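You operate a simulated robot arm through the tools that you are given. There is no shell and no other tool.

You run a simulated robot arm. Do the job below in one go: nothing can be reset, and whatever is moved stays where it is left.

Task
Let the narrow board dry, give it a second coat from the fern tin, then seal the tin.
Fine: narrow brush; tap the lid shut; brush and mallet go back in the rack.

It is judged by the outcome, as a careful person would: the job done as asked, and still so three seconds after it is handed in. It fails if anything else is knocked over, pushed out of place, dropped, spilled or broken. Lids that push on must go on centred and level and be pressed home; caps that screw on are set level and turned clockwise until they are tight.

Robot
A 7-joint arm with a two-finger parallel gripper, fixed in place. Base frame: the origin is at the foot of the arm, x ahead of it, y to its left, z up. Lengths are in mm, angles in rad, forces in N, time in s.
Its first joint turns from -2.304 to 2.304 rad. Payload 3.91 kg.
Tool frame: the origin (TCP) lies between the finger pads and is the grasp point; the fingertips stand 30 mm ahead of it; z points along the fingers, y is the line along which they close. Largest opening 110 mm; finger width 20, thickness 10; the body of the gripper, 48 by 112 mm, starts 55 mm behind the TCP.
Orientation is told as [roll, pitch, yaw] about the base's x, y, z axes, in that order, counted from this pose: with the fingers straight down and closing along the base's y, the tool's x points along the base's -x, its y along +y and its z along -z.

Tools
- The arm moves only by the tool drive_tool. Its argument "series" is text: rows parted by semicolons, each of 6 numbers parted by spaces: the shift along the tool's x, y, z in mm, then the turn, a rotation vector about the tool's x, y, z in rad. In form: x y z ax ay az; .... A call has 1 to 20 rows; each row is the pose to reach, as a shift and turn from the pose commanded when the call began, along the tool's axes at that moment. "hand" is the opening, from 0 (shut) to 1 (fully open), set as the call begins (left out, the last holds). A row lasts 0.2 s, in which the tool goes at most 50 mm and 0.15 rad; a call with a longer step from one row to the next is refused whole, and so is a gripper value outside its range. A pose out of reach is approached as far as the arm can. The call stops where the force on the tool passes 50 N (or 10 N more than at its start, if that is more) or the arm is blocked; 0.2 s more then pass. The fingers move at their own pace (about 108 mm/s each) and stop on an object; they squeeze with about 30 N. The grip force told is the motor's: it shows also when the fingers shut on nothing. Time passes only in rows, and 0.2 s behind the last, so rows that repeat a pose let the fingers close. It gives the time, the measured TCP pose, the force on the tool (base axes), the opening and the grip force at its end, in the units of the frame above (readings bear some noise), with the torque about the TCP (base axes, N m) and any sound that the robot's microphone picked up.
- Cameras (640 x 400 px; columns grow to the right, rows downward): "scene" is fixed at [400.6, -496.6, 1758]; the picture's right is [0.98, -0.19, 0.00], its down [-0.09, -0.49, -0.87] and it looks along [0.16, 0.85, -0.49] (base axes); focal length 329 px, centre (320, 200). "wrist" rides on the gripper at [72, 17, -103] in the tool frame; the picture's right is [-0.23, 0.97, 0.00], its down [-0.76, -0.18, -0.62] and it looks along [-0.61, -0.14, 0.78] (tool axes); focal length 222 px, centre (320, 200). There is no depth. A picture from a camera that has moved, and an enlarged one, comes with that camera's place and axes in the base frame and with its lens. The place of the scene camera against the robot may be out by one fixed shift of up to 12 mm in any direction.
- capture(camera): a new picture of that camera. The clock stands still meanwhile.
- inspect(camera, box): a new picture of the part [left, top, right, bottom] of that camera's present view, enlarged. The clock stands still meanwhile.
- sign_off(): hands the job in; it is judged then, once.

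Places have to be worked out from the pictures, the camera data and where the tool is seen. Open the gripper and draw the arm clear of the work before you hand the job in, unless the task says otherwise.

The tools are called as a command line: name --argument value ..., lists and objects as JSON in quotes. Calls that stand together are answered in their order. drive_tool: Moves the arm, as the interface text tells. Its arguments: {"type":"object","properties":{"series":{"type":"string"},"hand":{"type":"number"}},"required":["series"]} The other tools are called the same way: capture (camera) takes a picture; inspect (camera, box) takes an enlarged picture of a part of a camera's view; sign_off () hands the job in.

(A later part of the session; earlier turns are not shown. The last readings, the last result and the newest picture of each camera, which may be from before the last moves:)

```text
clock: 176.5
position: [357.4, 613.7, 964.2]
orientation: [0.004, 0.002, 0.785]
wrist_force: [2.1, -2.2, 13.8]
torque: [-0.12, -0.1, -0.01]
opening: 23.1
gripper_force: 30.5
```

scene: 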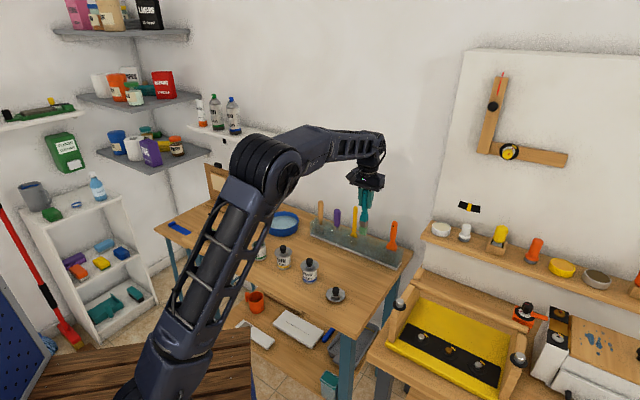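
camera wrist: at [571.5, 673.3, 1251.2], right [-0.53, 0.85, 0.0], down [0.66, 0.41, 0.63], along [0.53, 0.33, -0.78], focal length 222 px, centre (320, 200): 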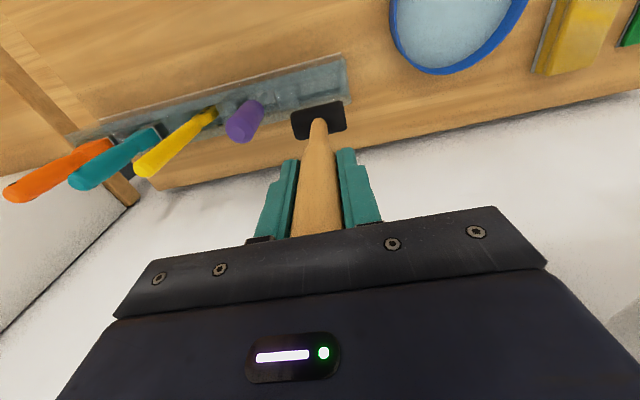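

drive_tool --series "0 0 -0.6 0 0 0; 0 0 -0.6 0 0 0" --hand 0

inspect --camera "scene" --box '[251, 238, 273, 262]'

inspect --camera "wrist" --box '[280, 80, 360, 130]'

inspect --camera "wrist" --box '[240, 60, 400, 220]'

```text
clock: 177.1
position: [355.9, 612.8, 963.8]
orientation: [0.002, 0.002, 0.784]
wrist_force: [2.3, 2.3, 8.5]
torque: [0.11, -0.2, -0.02]
opening: 23.2
gripper_force: 30.2
```

```text
16.00 times, centred on (262, 250) of scene
camera zoom: at [400.6, -496.6, 1758.0], right [0.98, -0.19, 0.0], down [-0.09, -0.49, -0.87], along [0.16, 0.85, -0.49], focal length 5260 px, centre (1248, -600)
```

zoom: 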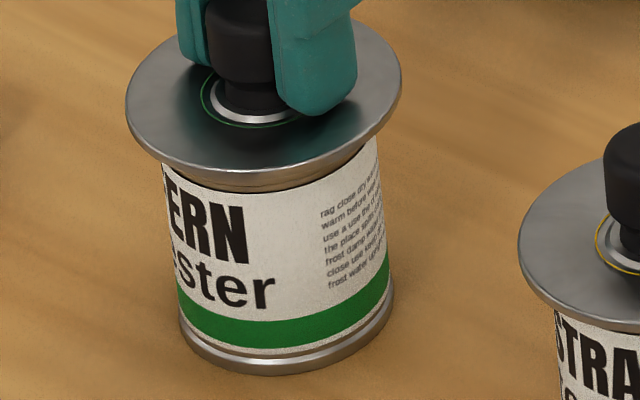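

```text
8.00 times, centred on (320, 105) of wrist
camera zoom: at [294.1, 572.4, 1066.7], right [-0.53, 0.85, 0.0], down [0.67, 0.41, 0.62], along [0.53, 0.33, -0.78], focal length 1777 px, centre (320, 960)
```

zoom: 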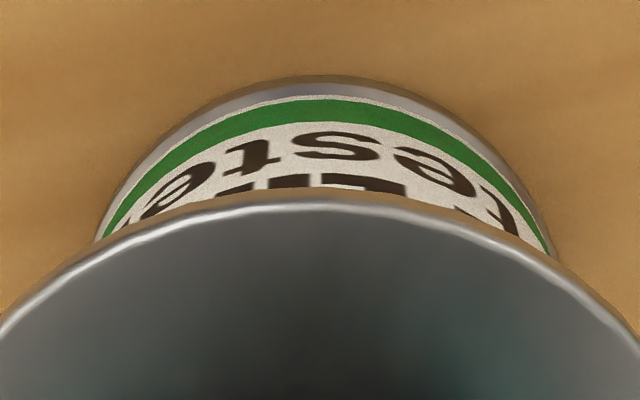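

```text
2.50 times, centred on (320, 140) of wrist
camera zoom: at [294.1, 572.4, 1066.7], right [-0.53, 0.85, 0.0], down [0.67, 0.41, 0.62], along [0.53, 0.33, -0.78], focal length 555 px, centre (320, 350)
```

zoom: 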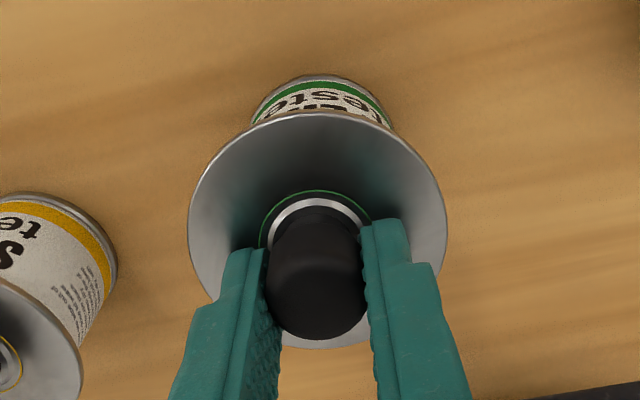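

inspect --camera "wrist" --box '[260, 76, 320, 112]'

inspect --camera "wrist" --box '[320, 76, 380, 112]'

inspect --camera "wrist" --box '[262, 110, 302, 190]'

inspect --camera "wrist" --box '[338, 110, 378, 190]'

```text
10.67 times, centred on (290, 94) of wrist
camera zoom: at [294.1, 572.4, 1066.7], right [-0.53, 0.85, 0.0], down [0.67, 0.41, 0.62], along [0.53, 0.33, -0.78], focal length 2369 px, centre (640, 1331)
```

zoom: 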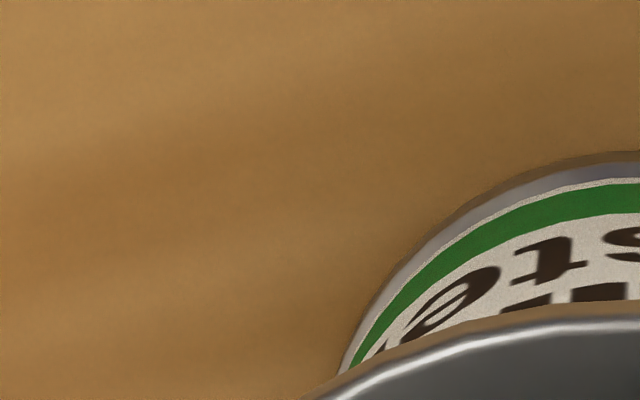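

```text
10.67 times, centred on (350, 94) of wrist
camera zoom: at [294.1, 572.4, 1066.7], right [-0.53, 0.85, 0.0], down [0.67, 0.41, 0.62], along [0.53, 0.33, -0.78], focal length 2369 px, centre (0, 1331)
```

zoom: 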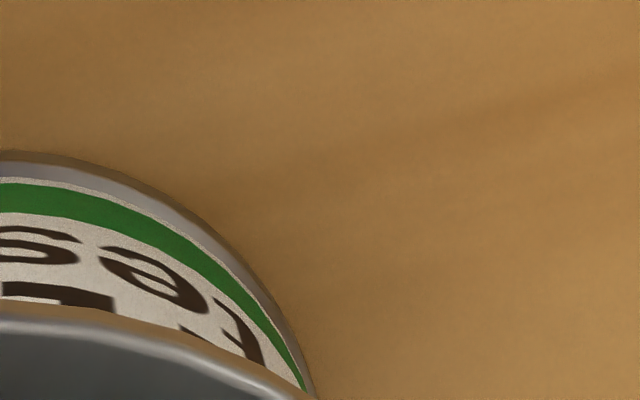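

```text
5.00 times, centred on (282, 150) of wrist
camera zoom: at [294.1, 572.4, 1066.7], right [-0.53, 0.85, 0.0], down [0.67, 0.41, 0.62], along [0.53, 0.33, -0.78], focal length 1111 px, centre (510, 450)
```

zoom: 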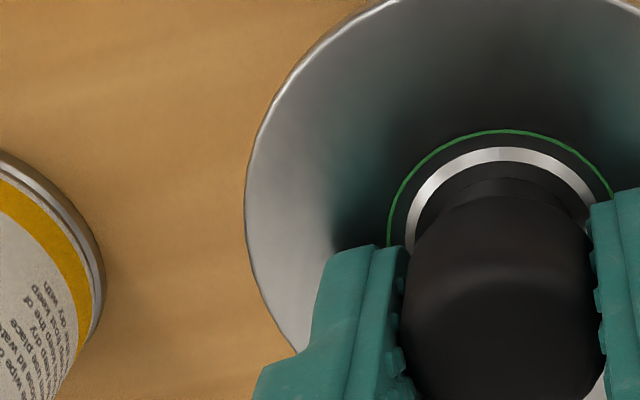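

```text
5.00 times, centred on (358, 150) of wrist
camera zoom: at [294.1, 572.4, 1066.7], right [-0.53, 0.85, 0.0], down [0.67, 0.41, 0.62], along [0.53, 0.33, -0.78], focal length 1111 px, centre (130, 450)
```

zoom: 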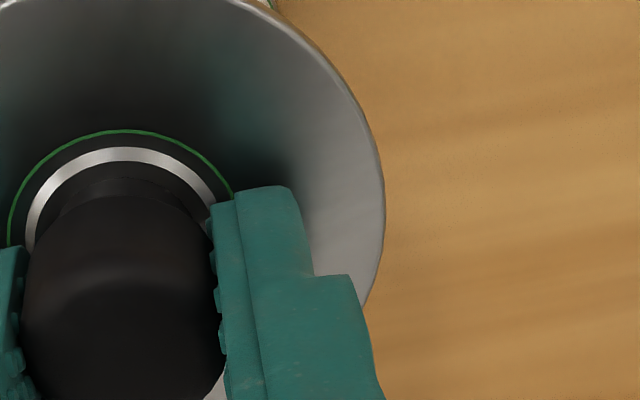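

The lid is still about 1 mm off by this measure, with CoP varying. I'll raster slowly under ~10 N around the estimated mouth centre and watch for it to drop in.

drive_tool --series "-0.5 0 0.1 0 0 0; -0.95 -0.2 0.1 0 0 0; -0.95 0.2 0.1 0 0 0; -0.95 0.6 0.1 0 0 0; -0.95 1.0 0.1 0 0 0; -0.95 1.4 0.1 0 0 0; -0.95 1.8 0.1 0 0 0; -0.5 1.8 0.1 0 0 0; -0.5 1.4 0.1 0 0 0; -0.5 1.0 0.1 0 0 0; -0.5 0.6 0.1 0 0 0; -0.5 0.2 0.1 0 0 0; -0.5 0.2 0.1 0 0 0" --hand 0

drive_tool --series "-0.45 0 0 0 0 0; -0.9 0 0 0 0 0; -0.9 0.4 0 0 0 0; -0.9 0.8 0 0 0 0; -0.9 1.2 0 0 0 0; -0.9 1.6 0 0 0 0; -1.3 1.6 0 0 0 0; -1.3 1.2 0 0 0 0; -1.3 0.8 0 0 0 0; -1.3 0.4 0 0 0 0; -1.3 0 0 0 0 0; -1.3 0 0 0 0 0" --hand 0

```text
clock: 179.9
position: [356.9, 613.9, 964.0]
orientation: [0.003, 0.001, 0.783]
wrist_force: [0.2, -0.3, -0.4]
torque: [-0.03, 0.03, 0.01]
opening: 22.9
gripper_force: 30.1
```

```text
clock: 182.5
position: [357.4, 615.5, 963.1]
orientation: [0.003, 0.0, 0.782]
wrist_force: [-1.5, 0.5, 0.9]
torque: [0.01, -0.05, 0.0]
opening: 23.0
gripper_force: 30.1
```

drive_tool --series "0 0 0.6 0 0 0; 0 0 0.6 0 0 0" --hand 0

drive_tool --series "0 0 0.6 0 0 0; 0 0 0.6 0 0 0" --hand 0

inspect --camera "scene" --box '[251, 238, 273, 262]'

```text
clock: 183.1
position: [357.5, 614.7, 963.7]
orientation: [0.005, 0.001, 0.783]
wrist_force: [0.4, 1.0, 7.5]
torque: [-0.07, -0.08, 0.0]
opening: 23.0
gripper_force: 30.2
```

```text
clock: 183.7
position: [358.8, 614.7, 963.7]
orientation: [0.003, 0.001, 0.786]
wrist_force: [0.5, -0.8, 23.3]
torque: [-0.17, 0.05, 0.0]
opening: 22.9
gripper_force: 29.8
```

```text
16.00 times, centred on (262, 250) of scene
camera zoom: at [400.6, -496.6, 1758.0], right [0.98, -0.19, 0.0], down [-0.09, -0.49, -0.87], along [0.16, 0.85, -0.49], focal length 5260 px, centre (1248, -600)
```

zoom: 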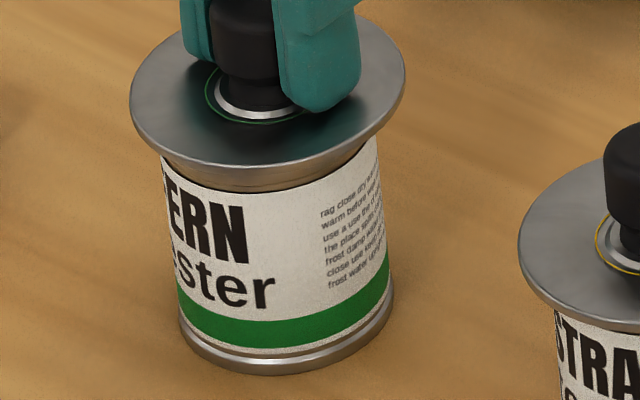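

The lid rests evenly without dropping in, so it seems a tight push fit that must be centred and then driven. I'll move it to the best-estimate centre and press progressively to see whether it starts to enter.

drive_tool --series "0 0 -1.2 0 0 0; 0.6 0.7 -1.2 0 0 0; 0.6 0.7 -0.6 0 0 0; 0.6 0.7 -0.2 0 0 0; 0.6 0.7 -0.2 0 0 0" --hand 0

drive_tool --series "0 0 0.5 0 0 0; 0 0 1.0 0 0 0; 0 0 1.0 0 0 0" --hand 0

```text
clock: 184.9
position: [357.0, 614.5, 963.1]
orientation: [0.002, 0.003, 0.784]
wrist_force: [6.2, -1.1, 24.5]
torque: [-0.13, -0.23, 0.02]
opening: 23.2
gripper_force: 30.1
```

```text
clock: 185.7
position: [357.1, 614.1, 963.2]
orientation: [0.004, 0.0, 0.783]
wrist_force: [4.3, -1.7, 44.1]
torque: [-0.28, -0.11, -0.02]
opening: 23.1
gripper_force: 30.4
```

44 N and no movement. The support height works out about 3 mm below the rim, so I'll check whether the plug is captured in the mouth by trying a small sideways move at almost no load.

drive_tool --series "0 0 -1.2 0 0 0; 0 0 -2.2 0 0 0; 0 0 -2.2 0 0 0" --hand 0

drive_tool --series "1 0 0 0 0 0; 2 0 0 0 0 0; 2.5 0 0 0 0 0; 2.5 0 0 0 0 0" --hand 0

inspect --camera "scene" --box '[251, 238, 273, 262]'

inspect --camera "wrist" --box '[280, 80, 360, 130]'

```text
clock: 186.5
position: [357.1, 613.3, 962.7]
orientation: [0.002, 0.003, 0.785]
wrist_force: [3.3, 4.8, 15.4]
torque: [0.33, -0.27, 0.01]
opening: 23.1
gripper_force: 30.2
```

```text
clock: 187.5
position: [355.6, 611.9, 961.8]
orientation: [0.002, 0.003, 0.784]
wrist_force: [-0.3, 0.0, 0.5]
torque: [0.0, 0.0, 0.01]
opening: 23.1
gripper_force: 30.1
```

```text
16.00 times, centred on (262, 250) of scene
camera zoom: at [400.6, -496.6, 1758.0], right [0.98, -0.19, 0.0], down [-0.09, -0.49, -0.87], along [0.16, 0.85, -0.49], focal length 5260 px, centre (1248, -600)
```

zoom: 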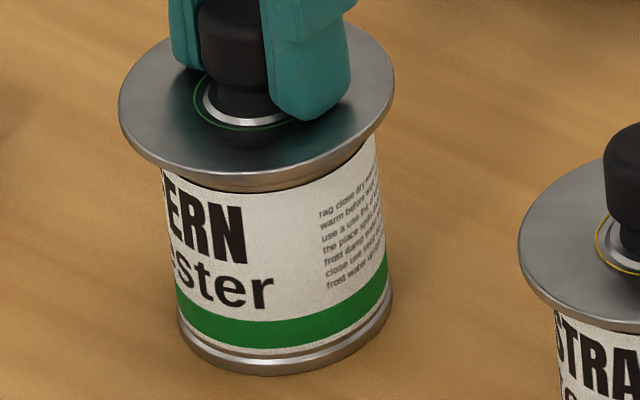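

```text
8.00 times, centred on (320, 105) of wrist
camera zoom: at [292.4, 571.8, 1066.3], right [-0.53, 0.85, 0.0], down [0.67, 0.41, 0.62], along [0.53, 0.33, -0.78], focal length 1777 px, centre (320, 960)
```

zoom: 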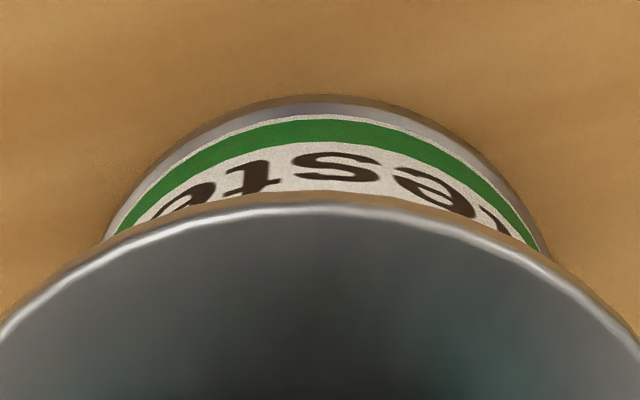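

drive_tool --series "0 0 0.7 0 0 0; 0 0 0.7 0 0 0" --hand 0

drive_tool --series "0 0 0.7 0 0 0; 0 0 0.7 0 0 0" --hand 0

drive_tool --series "0 0 0.7 0 0 0; 0 0 0.7 0 0 0" --hand 0

```text
clock: 188.1
position: [354.1, 612.8, 963.6]
orientation: [0.0, 0.001, 0.784]
wrist_force: [-0.5, -2.0, 5.6]
torque: [-0.18, 0.06, -0.02]
opening: 23.2
gripper_force: 30.0
```

```text
clock: 188.7
position: [354.7, 612.1, 962.9]
orientation: [0.003, 0.002, 0.784]
wrist_force: [-2.8, -4.3, 18.5]
torque: [-0.36, 0.18, -0.03]
opening: 23.1
gripper_force: 30.3
```

```text
clock: 189.3
position: [355.5, 613.4, 963.4]
orientation: [0.002, -0.001, 0.784]
wrist_force: [-1.4, -2.3, 34.0]
torque: [-0.3, 0.16, -0.02]
opening: 23.2
gripper_force: 30.4
```

The lid sits flat at the same height everywhere I try, so it's a tight snap fit; the earlier tap was likely made with the lid about 1 mm off. I'll calibrate the centring against the properly sealed straw and harbour tins.

inspect --camera "scene" --box '[273, 244, 297, 272]'

inspect --camera "scene" --box '[297, 256, 323, 286]'

inspect --camera "scene" --box '[250, 236, 274, 264]'

```text
14.29 times, centred on (285, 258) of scene
camera zoom: at [400.6, -496.6, 1758.0], right [0.98, -0.19, 0.0], down [-0.09, -0.49, -0.87], along [0.16, 0.85, -0.49], focal length 4696 px, centre (820, -629)
```

zoom: 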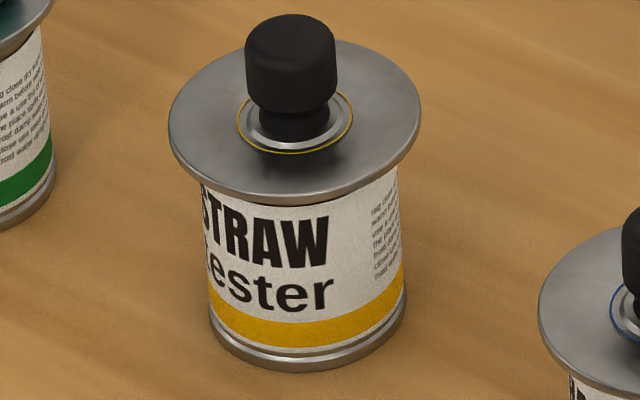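

```text
13.33 times, centred on (310, 271) of scene
camera zoom: at [400.6, -496.6, 1758.0], right [0.98, -0.19, 0.0], down [-0.09, -0.49, -0.87], along [0.16, 0.85, -0.49], focal length 4383 px, centre (453, -747)
```

zoom: 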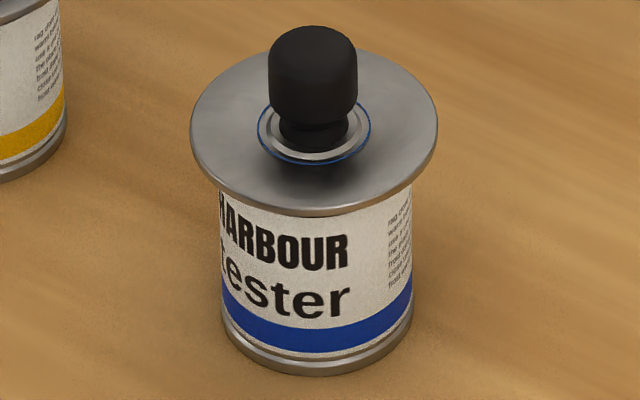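

```text
14.29 times, centred on (262, 250) of scene
camera zoom: at [400.6, -496.6, 1758.0], right [0.98, -0.19, 0.0], down [-0.09, -0.49, -0.87], along [0.16, 0.85, -0.49], focal length 4696 px, centre (1149, -514)
```

zoom: 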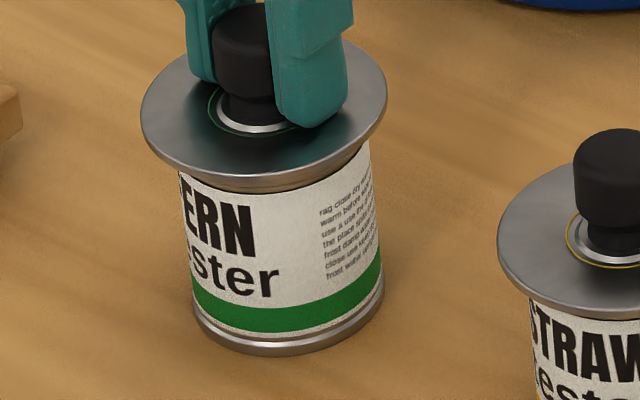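

Calibrated against the sealed tins, the lid needs about (−1.9, +0.1) mm from here. I'll shift it, set it down lightly, release and re-measure from above.

drive_tool --series "0 0 -2.4 0 0 0; -1 0.1 -2.4 0 0 0; -1.9 0.13 -2.4 0 0 0; -1.9 0.13 -1.7 0 0 0; -1.9 0.13 -1.7 0 0 0" --hand 0

drive_tool --series "0 0 0 0 0 0; 0 0 0 0 0 0; 0 0 0 0 0 0" --hand 0.42

drive_tool --series "0 0 -15 0 0 0; 0 0 -40 0 0 0; 0 0 -80 0 0 0; 0 0 -120 0 0 0; 0 0 -120 0 0 0; 0 0 -120 0 0 0" --hand 0.42

inspect --camera "wrist" --box '[280, 60, 360, 110]'

inspect --camera "wrist" --box '[280, 60, 360, 150]'

inspect --camera "scene" --box '[250, 236, 274, 264]'

```text
clock: 190.5
position: [355.4, 614.3, 962.0]
orientation: [0.003, 0.002, 0.784]
wrist_force: [-0.9, -1.7, 7.5]
torque: [-0.14, 0.01, -0.02]
opening: 23.2
gripper_force: 30.2
```

```text
clock: 191.3
position: [356.2, 612.0, 963.1]
orientation: [0.003, 0.0, 0.783]
wrist_force: [1.2, 1.4, 3.6]
torque: [0.02, -0.07, 0.02]
opening: 45.4
gripper_force: 0.0
```

```text
clock: 192.7
position: [355.4, 612.7, 1083.8]
orientation: [0.001, 0.003, 0.783]
wrist_force: [-0.3, 0.2, 0.1]
torque: [0.01, -0.02, 0.0]
opening: 46.2
gripper_force: 0.0
```

```text
8.00 times, centred on (320, 85) of wrist
camera zoom: at [293.7, 573.2, 1186.7], right [-0.53, 0.85, 0.0], down [0.67, 0.41, 0.62], along [0.53, 0.33, -0.78], focal length 1777 px, centre (320, 1120)
```

zoom: 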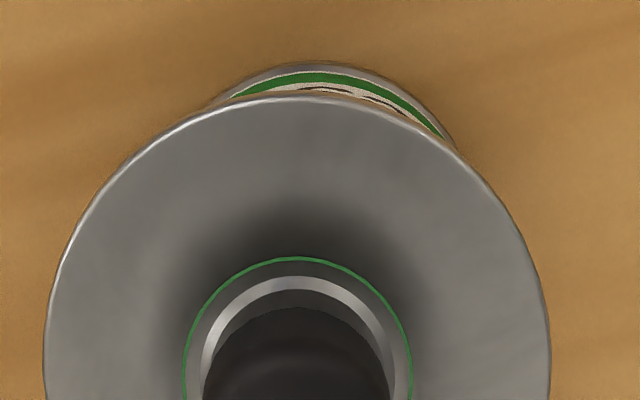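

```text
4.44 times, centred on (320, 105) of wrist
camera zoom: at [293.7, 573.2, 1186.7], right [-0.53, 0.85, 0.0], down [0.67, 0.41, 0.62], along [0.53, 0.33, -0.78], focal length 987 px, centre (320, 622)
```

zoom: 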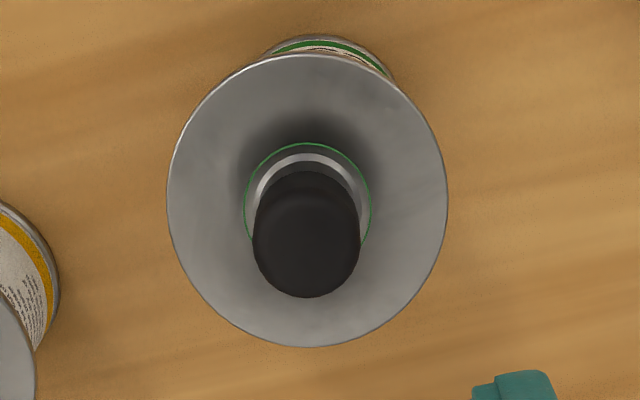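

```text
14.29 times, centred on (262, 250) of scene
camera zoom: at [400.6, -496.6, 1758.0], right [0.98, -0.19, 0.0], down [-0.09, -0.49, -0.87], along [0.16, 0.85, -0.49], focal length 4696 px, centre (1149, -514)
```

zoom: 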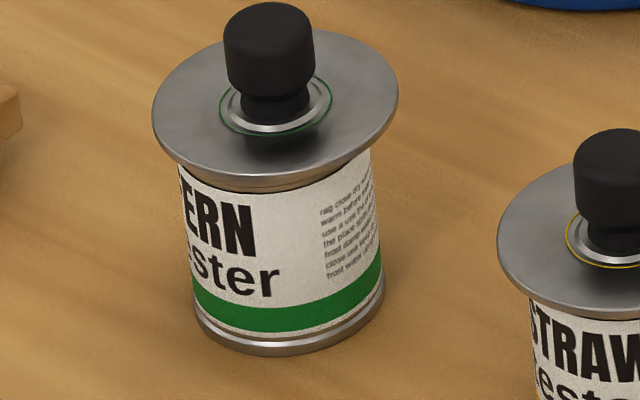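

On release the lid shifted about 3 mm sideways (dragged by a finger), which explains the earlier miss too. Let me measure the tin and lid more exactly from here.

inspect --camera "wrist" --box '[290, 60, 330, 85]'

inspect --camera "wrist" --box '[320, 60, 360, 85]'

inspect --camera "wrist" --box '[240, 60, 400, 160]'

```text
16.00 times, centred on (310, 72) of wrist
camera zoom: at [293.7, 573.2, 1186.7], right [-0.53, 0.85, 0.0], down [0.67, 0.41, 0.62], along [0.53, 0.33, -0.78], focal length 3554 px, centre (480, 2240)
```

zoom: 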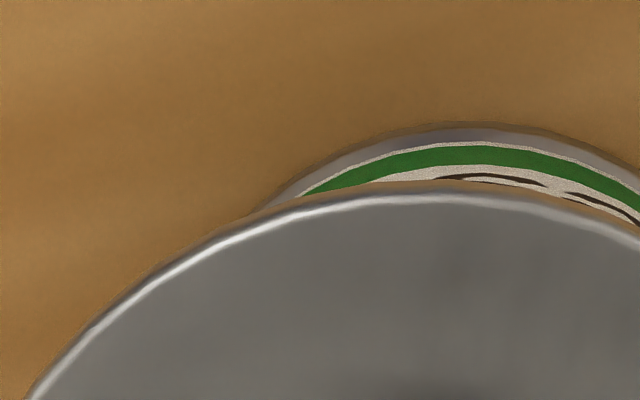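

```text
16.00 times, centred on (340, 72) of wrist
camera zoom: at [293.7, 573.2, 1186.7], right [-0.53, 0.85, 0.0], down [0.67, 0.41, 0.62], along [0.53, 0.33, -0.78], focal length 3554 px, centre (0, 2240)
```

zoom: 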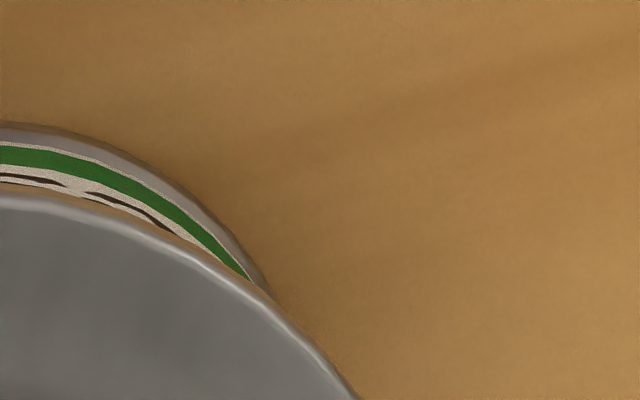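

```text
4.00 times, centred on (320, 110) of wrist
camera zoom: at [293.7, 573.2, 1186.7], right [-0.53, 0.85, 0.0], down [0.67, 0.41, 0.62], along [0.53, 0.33, -0.78], focal length 888 px, centre (320, 560)
```

zoom: 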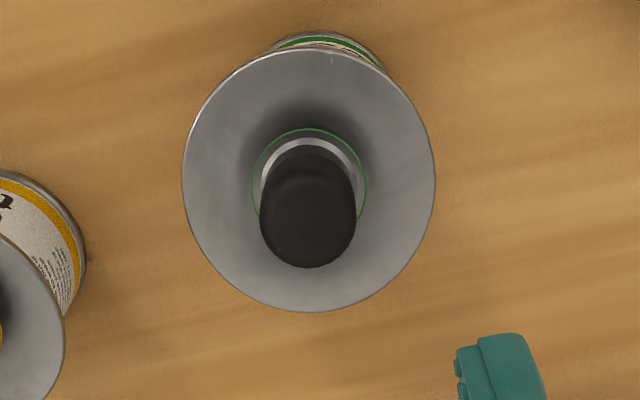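

I'll calibrate the wrist view on the sealed harbour tin with the same relative geometry.

drive_tool --series "-0.9 -45 0 0 0 0; -1.8 -90 0 0 0 0; -2.7 -135 0 0 0 0; -3.6 -180 0 0 0 0; -4.3 -220 0 0 0 0; -4.7 -252 5 0 0 0; -4.7 -252 5 0 0 0; -4.7 -252 5 0 0 0" --hand 0.42

inspect --camera "wrist" --box '[240, 60, 400, 160]'

inspect --camera "wrist" --box '[290, 60, 330, 85]'

inspect --camera "wrist" --box '[320, 60, 360, 85]'

```text
clock: 194.5
position: [536.5, 438.8, 1078.1]
orientation: [0.001, 0.003, 0.783]
wrist_force: [-0.3, 0.5, -1.0]
torque: [0.04, -0.04, 0.0]
opening: 46.3
gripper_force: 0.1
```

```text
4.00 times, centred on (320, 110) of wrist
camera zoom: at [474.3, 398.6, 1180.7], right [-0.53, 0.85, 0.0], down [0.67, 0.41, 0.62], along [0.53, 0.33, -0.78], focal length 888 px, centre (320, 560)
```

zoom: 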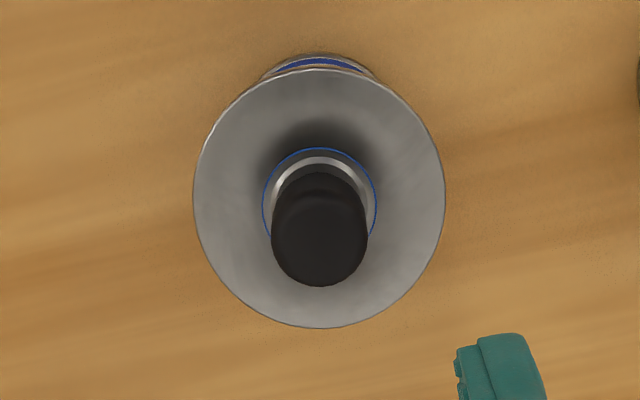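

```text
16.00 times, centred on (310, 72) of wrist
camera zoom: at [474.3, 398.6, 1180.7], right [-0.53, 0.85, 0.0], down [0.67, 0.41, 0.62], along [0.53, 0.33, -0.78], focal length 3554 px, centre (480, 2240)
```

zoom: 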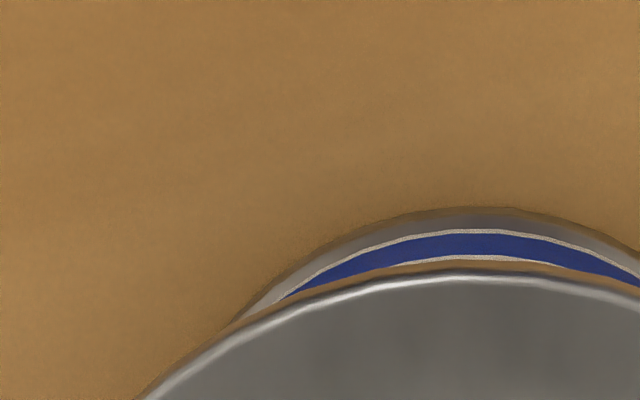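

```text
16.00 times, centred on (340, 72) of wrist
camera zoom: at [474.3, 398.6, 1180.7], right [-0.53, 0.85, 0.0], down [0.67, 0.41, 0.62], along [0.53, 0.33, -0.78], focal length 3554 px, centre (0, 2240)
```

zoom: 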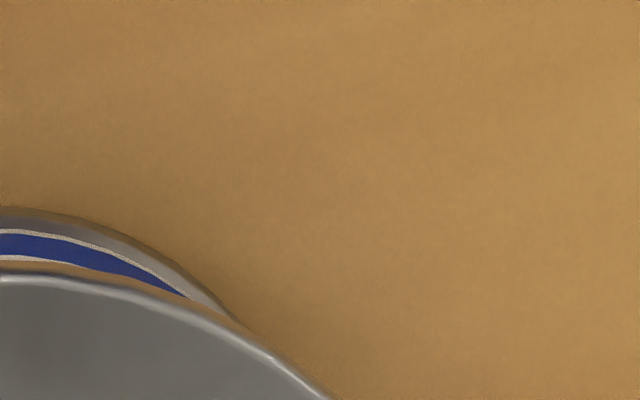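

The calibration shows the fern lid is off by about (−0.3, −2.95) mm. Rather than gripping and releasing again, I'll push the knob gently from one side with a single finger to centre it, then retreat the same way.

drive_tool --series "0.8 45 -5 0 0 0; 1.7 90 -5 0 0 0; 2.5 135 -5 0 0 0; 3.4 180 -5 0 0 0; 4.1 220 -5 0 0 0; 4.0 252 -5 0 0 0; 4.0 252 25 0 0 0; 4.0 252 60 0 0 0; 4.0 252 90 0 0 0; 4.0 252 106 0 0 0; 4.0 252 112 0 0 0; 4.0 252 112 0 0 0" --hand 0.42

inspect --camera "wrist" --box '[240, 60, 400, 220]'

inspect --camera "scene" --box '[250, 230, 274, 262]'

```text
clock: 197.1
position: [356.6, 614.9, 965.9]
orientation: [0.001, 0.001, 0.784]
wrist_force: [0.0, 0.6, -0.7]
torque: [0.01, 0.05, -0.01]
opening: 46.2
gripper_force: 0.0
```

```text
2.50 times, centred on (320, 140) of wrist
camera zoom: at [294.0, 574.0, 1069.6], right [-0.53, 0.85, 0.0], down [0.67, 0.41, 0.62], along [0.53, 0.33, -0.78], focal length 555 px, centre (320, 350)
```

zoom: 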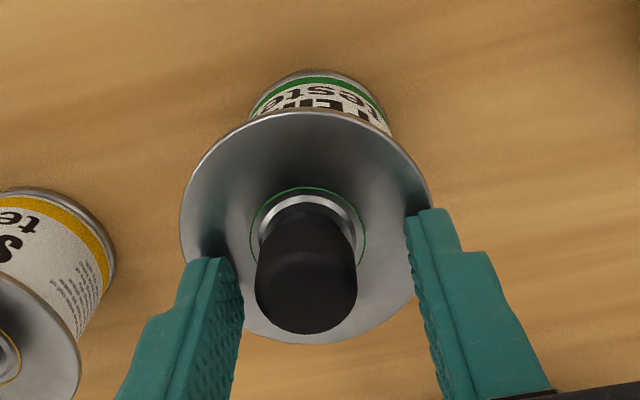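

```text
12.50 times, centred on (262, 246) of scene
camera zoom: at [400.6, -496.6, 1758.0], right [0.98, -0.19, 0.0], down [-0.09, -0.49, -0.87], along [0.16, 0.85, -0.49], focal length 4109 px, centre (1045, -375)
```

zoom: 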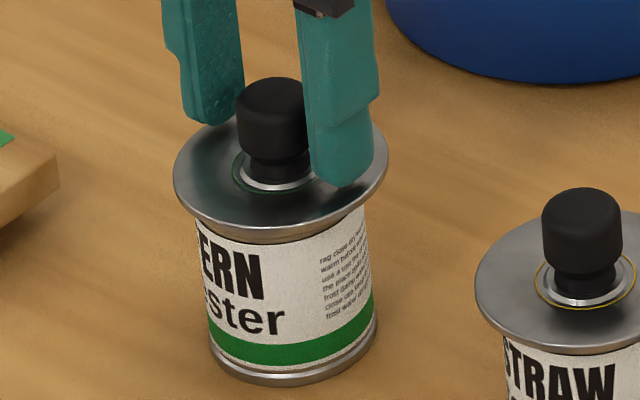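

drive_tool --series "0 4 0 0 0 0; 0 7 0 0 0 0; 0 8.5 0 0 0 0; 0 9.2 0 0 0 0; 0 9.9 0 0 0 0; 0 10.6 0 0 0 0; 0 11.3 0 0 0 0; 0 12 0 0 0 0; 0 12 0 0 0 0" --hand 0.42

inspect --camera "wrist" --box '[240, 60, 400, 220]'

drive_tool --series "0 -2 0 0 0 0; 0 -6 0 0 0 0; 0 -12 0 0 0 0; 0 -12 -20 0 0 0; 0 -12 -60 0 0 0; 0 -12 -100 0 0 0; 0 -12 -118 0 0 0; 0 -12 -118 0 0 0" --hand 0.42

inspect --camera "wrist" --box '[240, 60, 400, 160]'

inspect --camera "wrist" --box '[290, 60, 330, 85]'

inspect --camera "wrist" --box '[320, 60, 360, 85]'

inspect --camera "scene" --box '[250, 236, 274, 264]'

```text
clock: 199.1
position: [347.4, 623.7, 965.2]
orientation: [0.002, 0.002, 0.785]
wrist_force: [-0.6, 0.2, -0.1]
torque: [-0.01, -0.03, -0.03]
opening: 46.2
gripper_force: 0.2
```

```text
2.50 times, centred on (320, 140) of wrist
camera zoom: at [286.0, 582.8, 1069.6], right [-0.53, 0.85, 0.0], down [0.67, 0.41, 0.62], along [0.53, 0.33, -0.78], focal length 555 px, centre (320, 350)
```

zoom: 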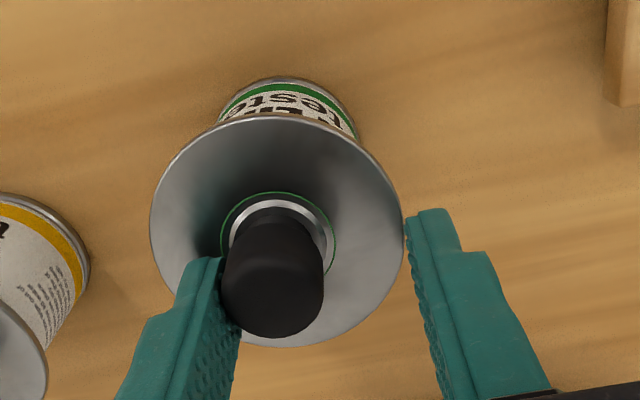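

```text
clock: 200.9
position: [358.3, 614.9, 1083.8]
orientation: [0.002, 0.002, 0.783]
wrist_force: [-0.3, 0.2, 0.0]
torque: [-0.01, -0.02, -0.02]
opening: 46.1
gripper_force: 0.1
```

```text
4.00 times, centred on (320, 110) of wrist
camera zoom: at [295.6, 574.3, 1187.4], right [-0.53, 0.85, 0.0], down [0.67, 0.41, 0.62], along [0.53, 0.33, -0.78], focal length 888 px, centre (320, 560)
```

zoom: 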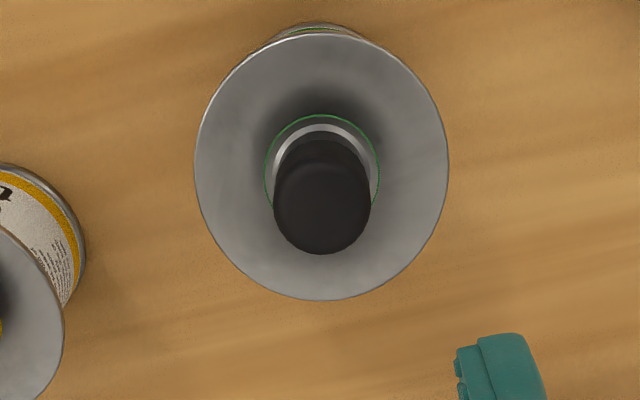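

```text
16.00 times, centred on (310, 72) of wrist
camera zoom: at [295.6, 574.3, 1187.4], right [-0.53, 0.85, 0.0], down [0.67, 0.41, 0.62], along [0.53, 0.33, -0.78], focal length 3554 px, centre (480, 2240)
```

zoom: 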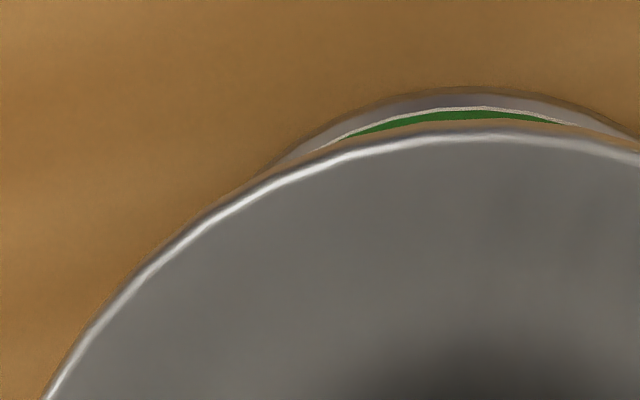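

```text
16.00 times, centred on (340, 72) of wrist
camera zoom: at [295.6, 574.3, 1187.4], right [-0.53, 0.85, 0.0], down [0.67, 0.41, 0.62], along [0.53, 0.33, -0.78], focal length 3554 px, centre (0, 2240)
```

zoom: 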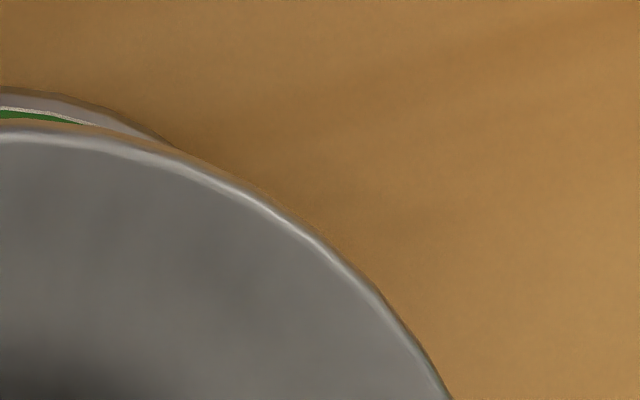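

```text
14.29 times, centred on (262, 250) of scene
camera zoom: at [400.6, -496.6, 1758.0], right [0.98, -0.19, 0.0], down [-0.09, -0.49, -0.87], along [0.16, 0.85, -0.49], focal length 4696 px, centre (1149, -514)
```

zoom: 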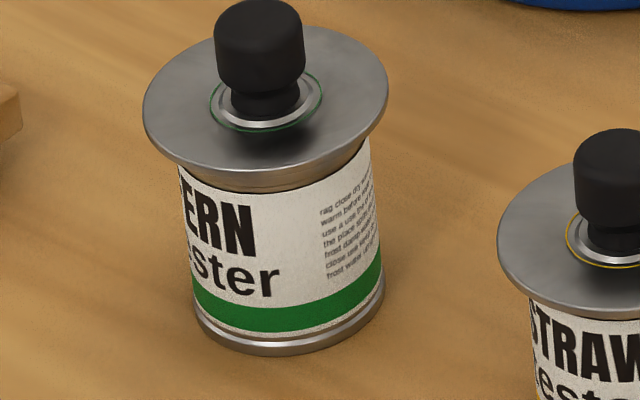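

One finger push overshot by roughly 0.85 mm. I'll nudge it back from the other side by that amount.

drive_tool --series "0 0 30 0 0 0; 0 0 70 0 0 0; 0 0 100 0 0 0; 0 0 118 0 0 0; 0 -5 118 0 0 0; 0 -9 118 0 0 0; 0 -10.3 118 0 0 0; 0 -10.9 118 0 0 0; 0 -11.4 118 0 0 0; 0 -11.85 118 0 0 0; 0 -11.85 118 0 0 0; 0 -9 118 0 0 0; 0 -4 118 0 0 0; 0 0 118 0 0 0; 0 0 80 0 0 0; 0 0 40 0 0 0; 0 0 0 0 0 0; 0 0 0 0 0 0" --hand 0.42

inspect --camera "wrist" --box '[240, 60, 400, 160]'

inspect --camera "wrist" --box '[290, 60, 330, 85]'

inspect --camera "wrist" --box '[320, 60, 360, 85]'

inspect --camera "scene" --box '[250, 236, 274, 264]'

```text
clock: 204.7
position: [356.9, 614.7, 1084.1]
orientation: [0.001, 0.002, 0.784]
wrist_force: [0.2, 0.0, 0.4]
torque: [-0.01, 0.02, 0.0]
opening: 46.3
gripper_force: 0.0
```

```text
4.00 times, centred on (320, 110) of wrist
camera zoom: at [294.6, 573.5, 1187.7], right [-0.53, 0.85, 0.0], down [0.67, 0.41, 0.62], along [0.53, 0.33, -0.78], focal length 888 px, centre (320, 560)
```

zoom: 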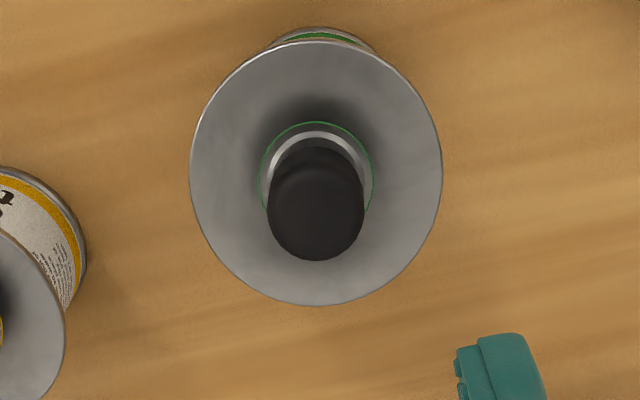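

```text
16.00 times, centred on (310, 72) of wrist
camera zoom: at [294.6, 573.5, 1187.7], right [-0.53, 0.85, 0.0], down [0.67, 0.41, 0.62], along [0.53, 0.33, -0.78], focal length 3554 px, centre (480, 2240)
```

zoom: 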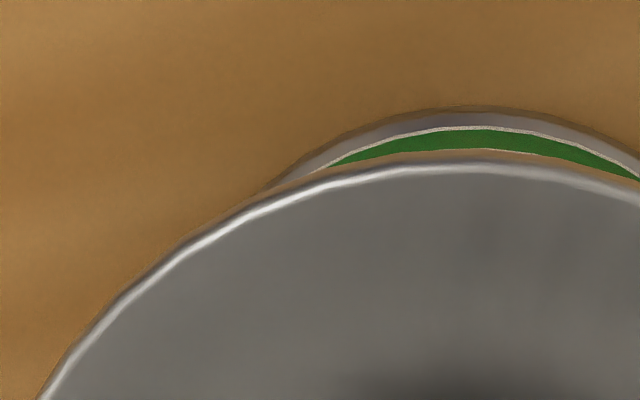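

```text
16.00 times, centred on (340, 72) of wrist
camera zoom: at [294.6, 573.5, 1187.7], right [-0.53, 0.85, 0.0], down [0.67, 0.41, 0.62], along [0.53, 0.33, -0.78], focal length 3554 px, centre (0, 2240)
```

zoom: 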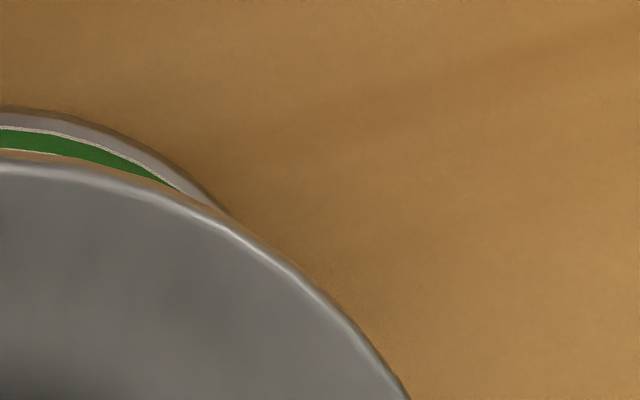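

```text
14.29 times, centred on (262, 250) of scene
camera zoom: at [400.6, -496.6, 1758.0], right [0.98, -0.19, 0.0], down [-0.09, -0.49, -0.87], along [0.16, 0.85, -0.49], focal length 4696 px, centre (1149, -514)
```

zoom: 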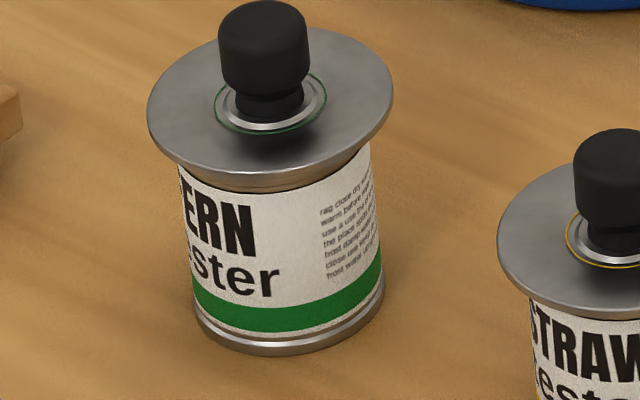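

Using both pushes I now know the knob's effective radius. From here the lid needs +1.17 mm, so one more gentle push from the −y finger.

drive_tool --series "0 0 30 0 0 0; 0 0 70 0 0 0; 0 0 100 0 0 0; 0 0 118 0 0 0; 0 5 118 0 0 0; 0 9 118 0 0 0; 0 10 118 0 0 0; 0 10.5 118 0 0 0; 0 11 118 0 0 0; 0 11.44 118 0 0 0; 0 11.44 118 0 0 0; 0 9 118 0 0 0; 0 4 118 0 0 0; 0 0 118 0 0 0; 0 0 80 0 0 0; 0 0 40 0 0 0; 0 0 0 0 0 0; 0 0 0 0 0 0" --hand 0.42

inspect --camera "wrist" --box '[240, 60, 400, 160]'

inspect --camera "wrist" --box '[290, 60, 330, 85]'

inspect --camera "wrist" --box '[320, 60, 360, 85]'

inspect --camera "scene" --box '[250, 236, 274, 264]'

```text
clock: 208.5
position: [356.5, 615.5, 1082.9]
orientation: [0.001, 0.002, 0.784]
wrist_force: [0.0, -0.5, 0.3]
torque: [0.0, 0.0, 0.02]
opening: 46.2
gripper_force: 0.1
```

```text
4.00 times, centred on (320, 110) of wrist
camera zoom: at [294.9, 574.4, 1187.6], right [-0.53, 0.85, 0.0], down [0.67, 0.41, 0.62], along [0.53, 0.33, -0.78], focal length 888 px, centre (320, 560)
```

zoom: 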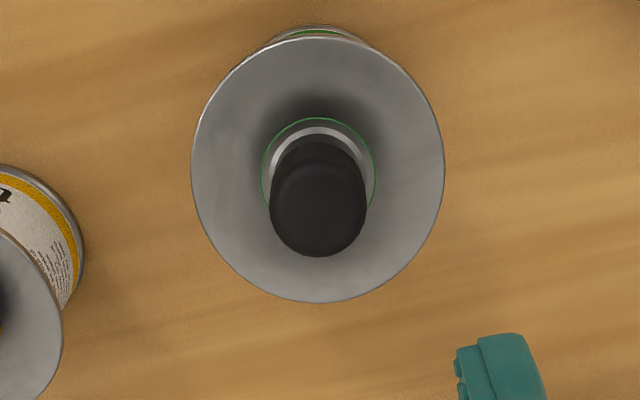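

```text
16.00 times, centred on (310, 72) of wrist
camera zoom: at [294.9, 574.4, 1187.6], right [-0.53, 0.85, 0.0], down [0.67, 0.41, 0.62], along [0.53, 0.33, -0.78], focal length 3554 px, centre (480, 2240)
```

zoom: 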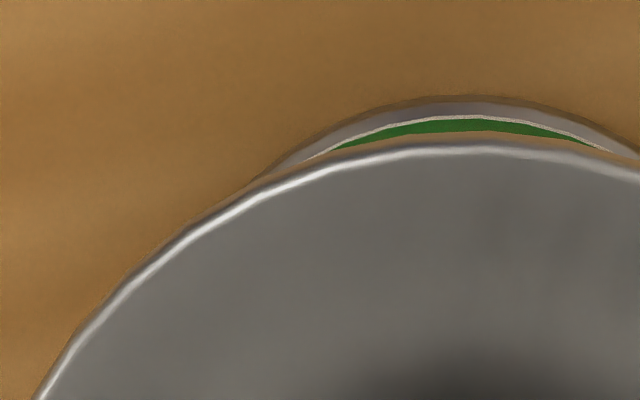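

```text
16.00 times, centred on (340, 72) of wrist
camera zoom: at [294.9, 574.4, 1187.6], right [-0.53, 0.85, 0.0], down [0.67, 0.41, 0.62], along [0.53, 0.33, -0.78], focal length 3554 px, centre (0, 2240)
```

zoom: 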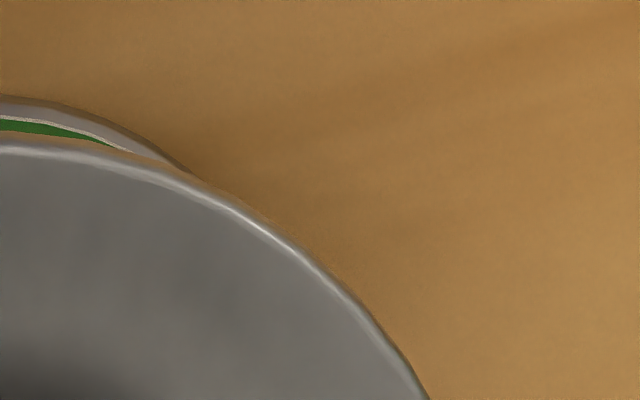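

```text
14.29 times, centred on (262, 250) of scene
camera zoom: at [400.6, -496.6, 1758.0], right [0.98, -0.19, 0.0], down [-0.09, -0.49, -0.87], along [0.16, 0.85, -0.49], focal length 4696 px, centre (1149, -514)
```

zoom: 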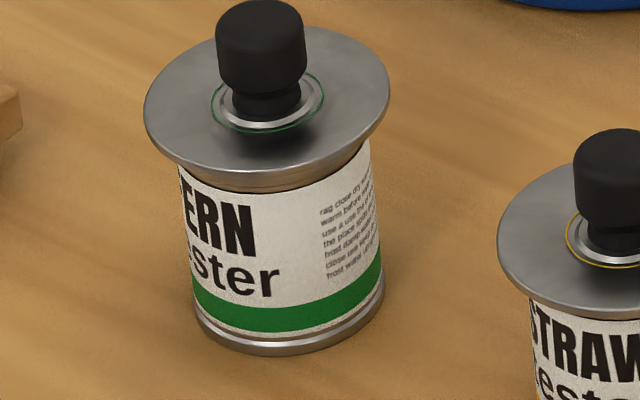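

The lid is now centred within about 0.3 mm by all measures. I'll fetch the mallet again.

drive_tool --series "0 0 -35 0 0 0; 0 0 -66 0 0 0; -40 -19 -66 0 0 0; -80 -38 -66 0 0 0; -120 -57 -66 0 0 0; -160 -76 -66 0 0 0; -200 -95 -66 0 0 0; -235 -112 -66 0 0 0; -266.2 -127.3 -66 0 0 0; -266.2 -127.3 -40 0 0 0; -266.2 -127.3 -6 0 0 0; -266.2 -127.3 -6 0 0 0" --hand 0.5

capture --camera "wrist"

inspect --camera "wrist" --box '[270, 80, 370, 180]'

```text
clock: 211.1
position: [635.9, 712.7, 1089.4]
orientation: [0.002, 0.002, 0.784]
wrist_force: [0.0, 0.7, -0.5]
torque: [-0.01, -0.02, 0.02]
opening: 55.1
gripper_force: 0.1
```

```text
taken
camera wrist: at [573.4, 672.6, 1192.2], right [-0.53, 0.85, 0.0], down [0.67, 0.41, 0.62], along [0.53, 0.33, -0.78], focal length 222 px, centre (320, 200)
```

wrist: 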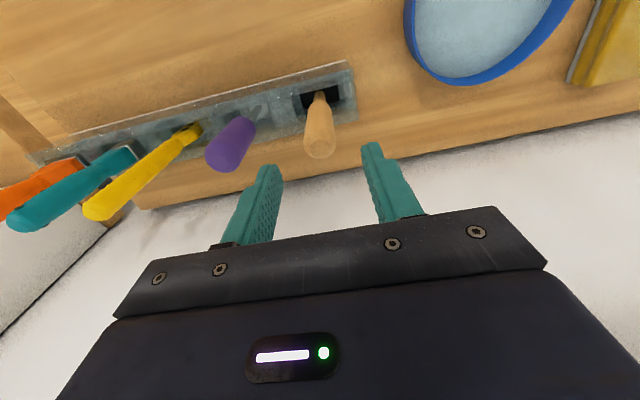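

```text
4.00 times, centred on (320, 130) of wrist
camera zoom: at [573.4, 672.6, 1192.2], right [-0.53, 0.85, 0.0], down [0.67, 0.41, 0.62], along [0.53, 0.33, -0.78], focal length 888 px, centre (320, 480)
```

zoom: 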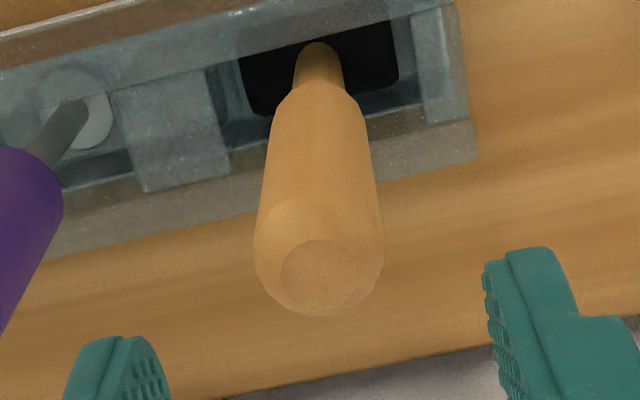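

drive_tool --series "2.2 0.4 20 0 0 0; 2.2 0.4 45 0 0 0; 2.2 0.4 70 0 0 0; 2.2 0.4 88 0 0 0; 2.2 0.4 96 0 0 0; 2.2 0.4 96 0 0 0" --hand 0.5

inspect --camera "scene" --box '[310, 185, 350, 240]'

drive_tool --series "0 0 1.5 0 0 0; 0 0 3 0 0 0; 0 0 4 0 0 0; 0 0 4 0 0 0" --hand 0.5

```text
clock: 212.5
position: [634.1, 710.7, 993.8]
orientation: [0.001, 0.001, 0.784]
wrist_force: [-0.5, 0.6, -1.4]
torque: [0.01, -0.03, -0.01]
opening: 54.7
gripper_force: 0.1
```

```text
7.27 times, centred on (330, 212) of scene
camera zoom: at [400.6, -496.6, 1758.0], right [0.98, -0.19, 0.0], down [-0.09, -0.49, -0.87], along [0.16, 0.85, -0.49], focal length 2391 px, centre (247, 109)
```

zoom: 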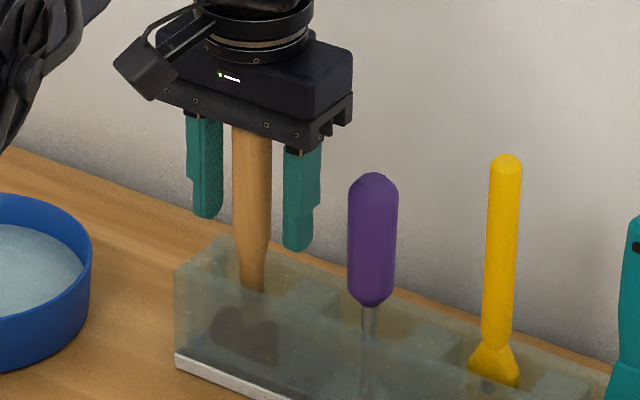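

```text
clock: 213.5
position: [633.6, 710.1, 988.6]
orientation: [0.003, 0.003, 0.783]
wrist_force: [-0.3, -0.8, 1.6]
torque: [-0.01, 0.02, 0.02]
opening: 55.2
gripper_force: 0.0
```

drive_tool --series "0 0 0 0 0 0; 0 0 0 0 0 0; 0 0 0 0 0 0; 0 0 0 0 0 0" --hand 0

drive_tool --series "0 0 -3 0 0 0; 0 0 -8 0 0 0; 0 0 -16 0 0 0; 0 0 -28 0 0 0; 0 0 -42 0 0 0; 0 0 -58 0 0 0; 0 0 -78 0 0 0; 0 0 -100 0 0 0; 0 0 -125 0 0 0; 0 0 -150 0 0 0; 0 0 -161 0 0 0; 0 0 -161 0 0 0" --hand 0

inspect --camera "wrist" --box '[220, 90, 420, 240]'

inspect --camera "scene" --box '[300, 150, 360, 240]'

```text
clock: 214.5
position: [634.1, 711.8, 989.7]
orientation: [0.005, 0.001, 0.784]
wrist_force: [-1.4, 1.9, 3.2]
torque: [0.15, 0.11, 0.03]
opening: 23.6
gripper_force: 29.9
```

```text
clock: 217.1
position: [634.0, 711.1, 1149.5]
orientation: [0.002, 0.002, 0.784]
wrist_force: [-0.3, 0.4, -1.8]
torque: [0.0, -0.01, 0.0]
opening: 24.0
gripper_force: 29.8
```

```text
2.67 times, centred on (320, 165) of wrist
camera zoom: at [571.9, 670.5, 1253.4], right [-0.53, 0.85, 0.0], down [0.67, 0.41, 0.62], along [0.53, 0.33, -0.78], focal length 592 px, centre (320, 293)
```

zoom: 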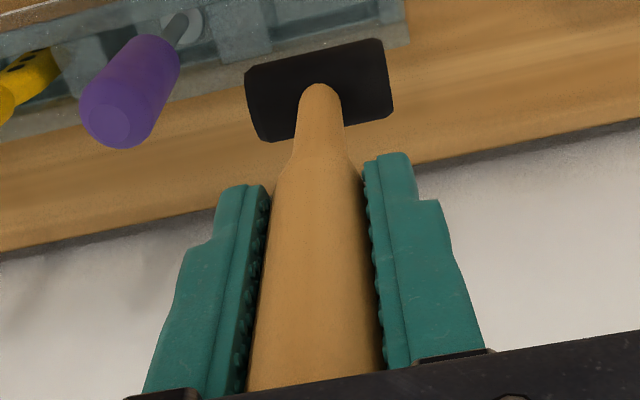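

```text
4.44 times, centred on (330, 195) of scene
camera zoom: at [400.6, -496.6, 1758.0], right [0.98, -0.19, 0.0], down [-0.09, -0.49, -0.87], along [0.16, 0.85, -0.49], focal length 1461 px, centre (276, 222)
```

zoom: 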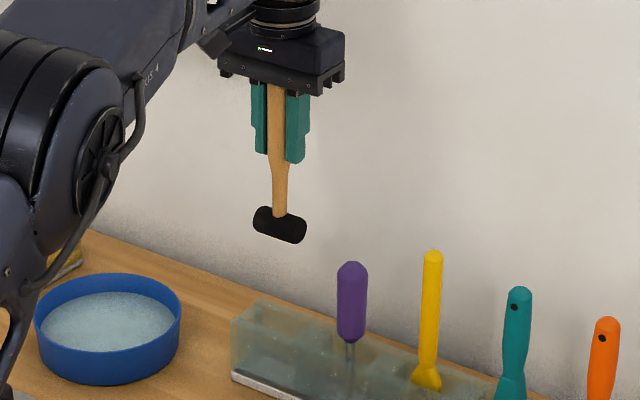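

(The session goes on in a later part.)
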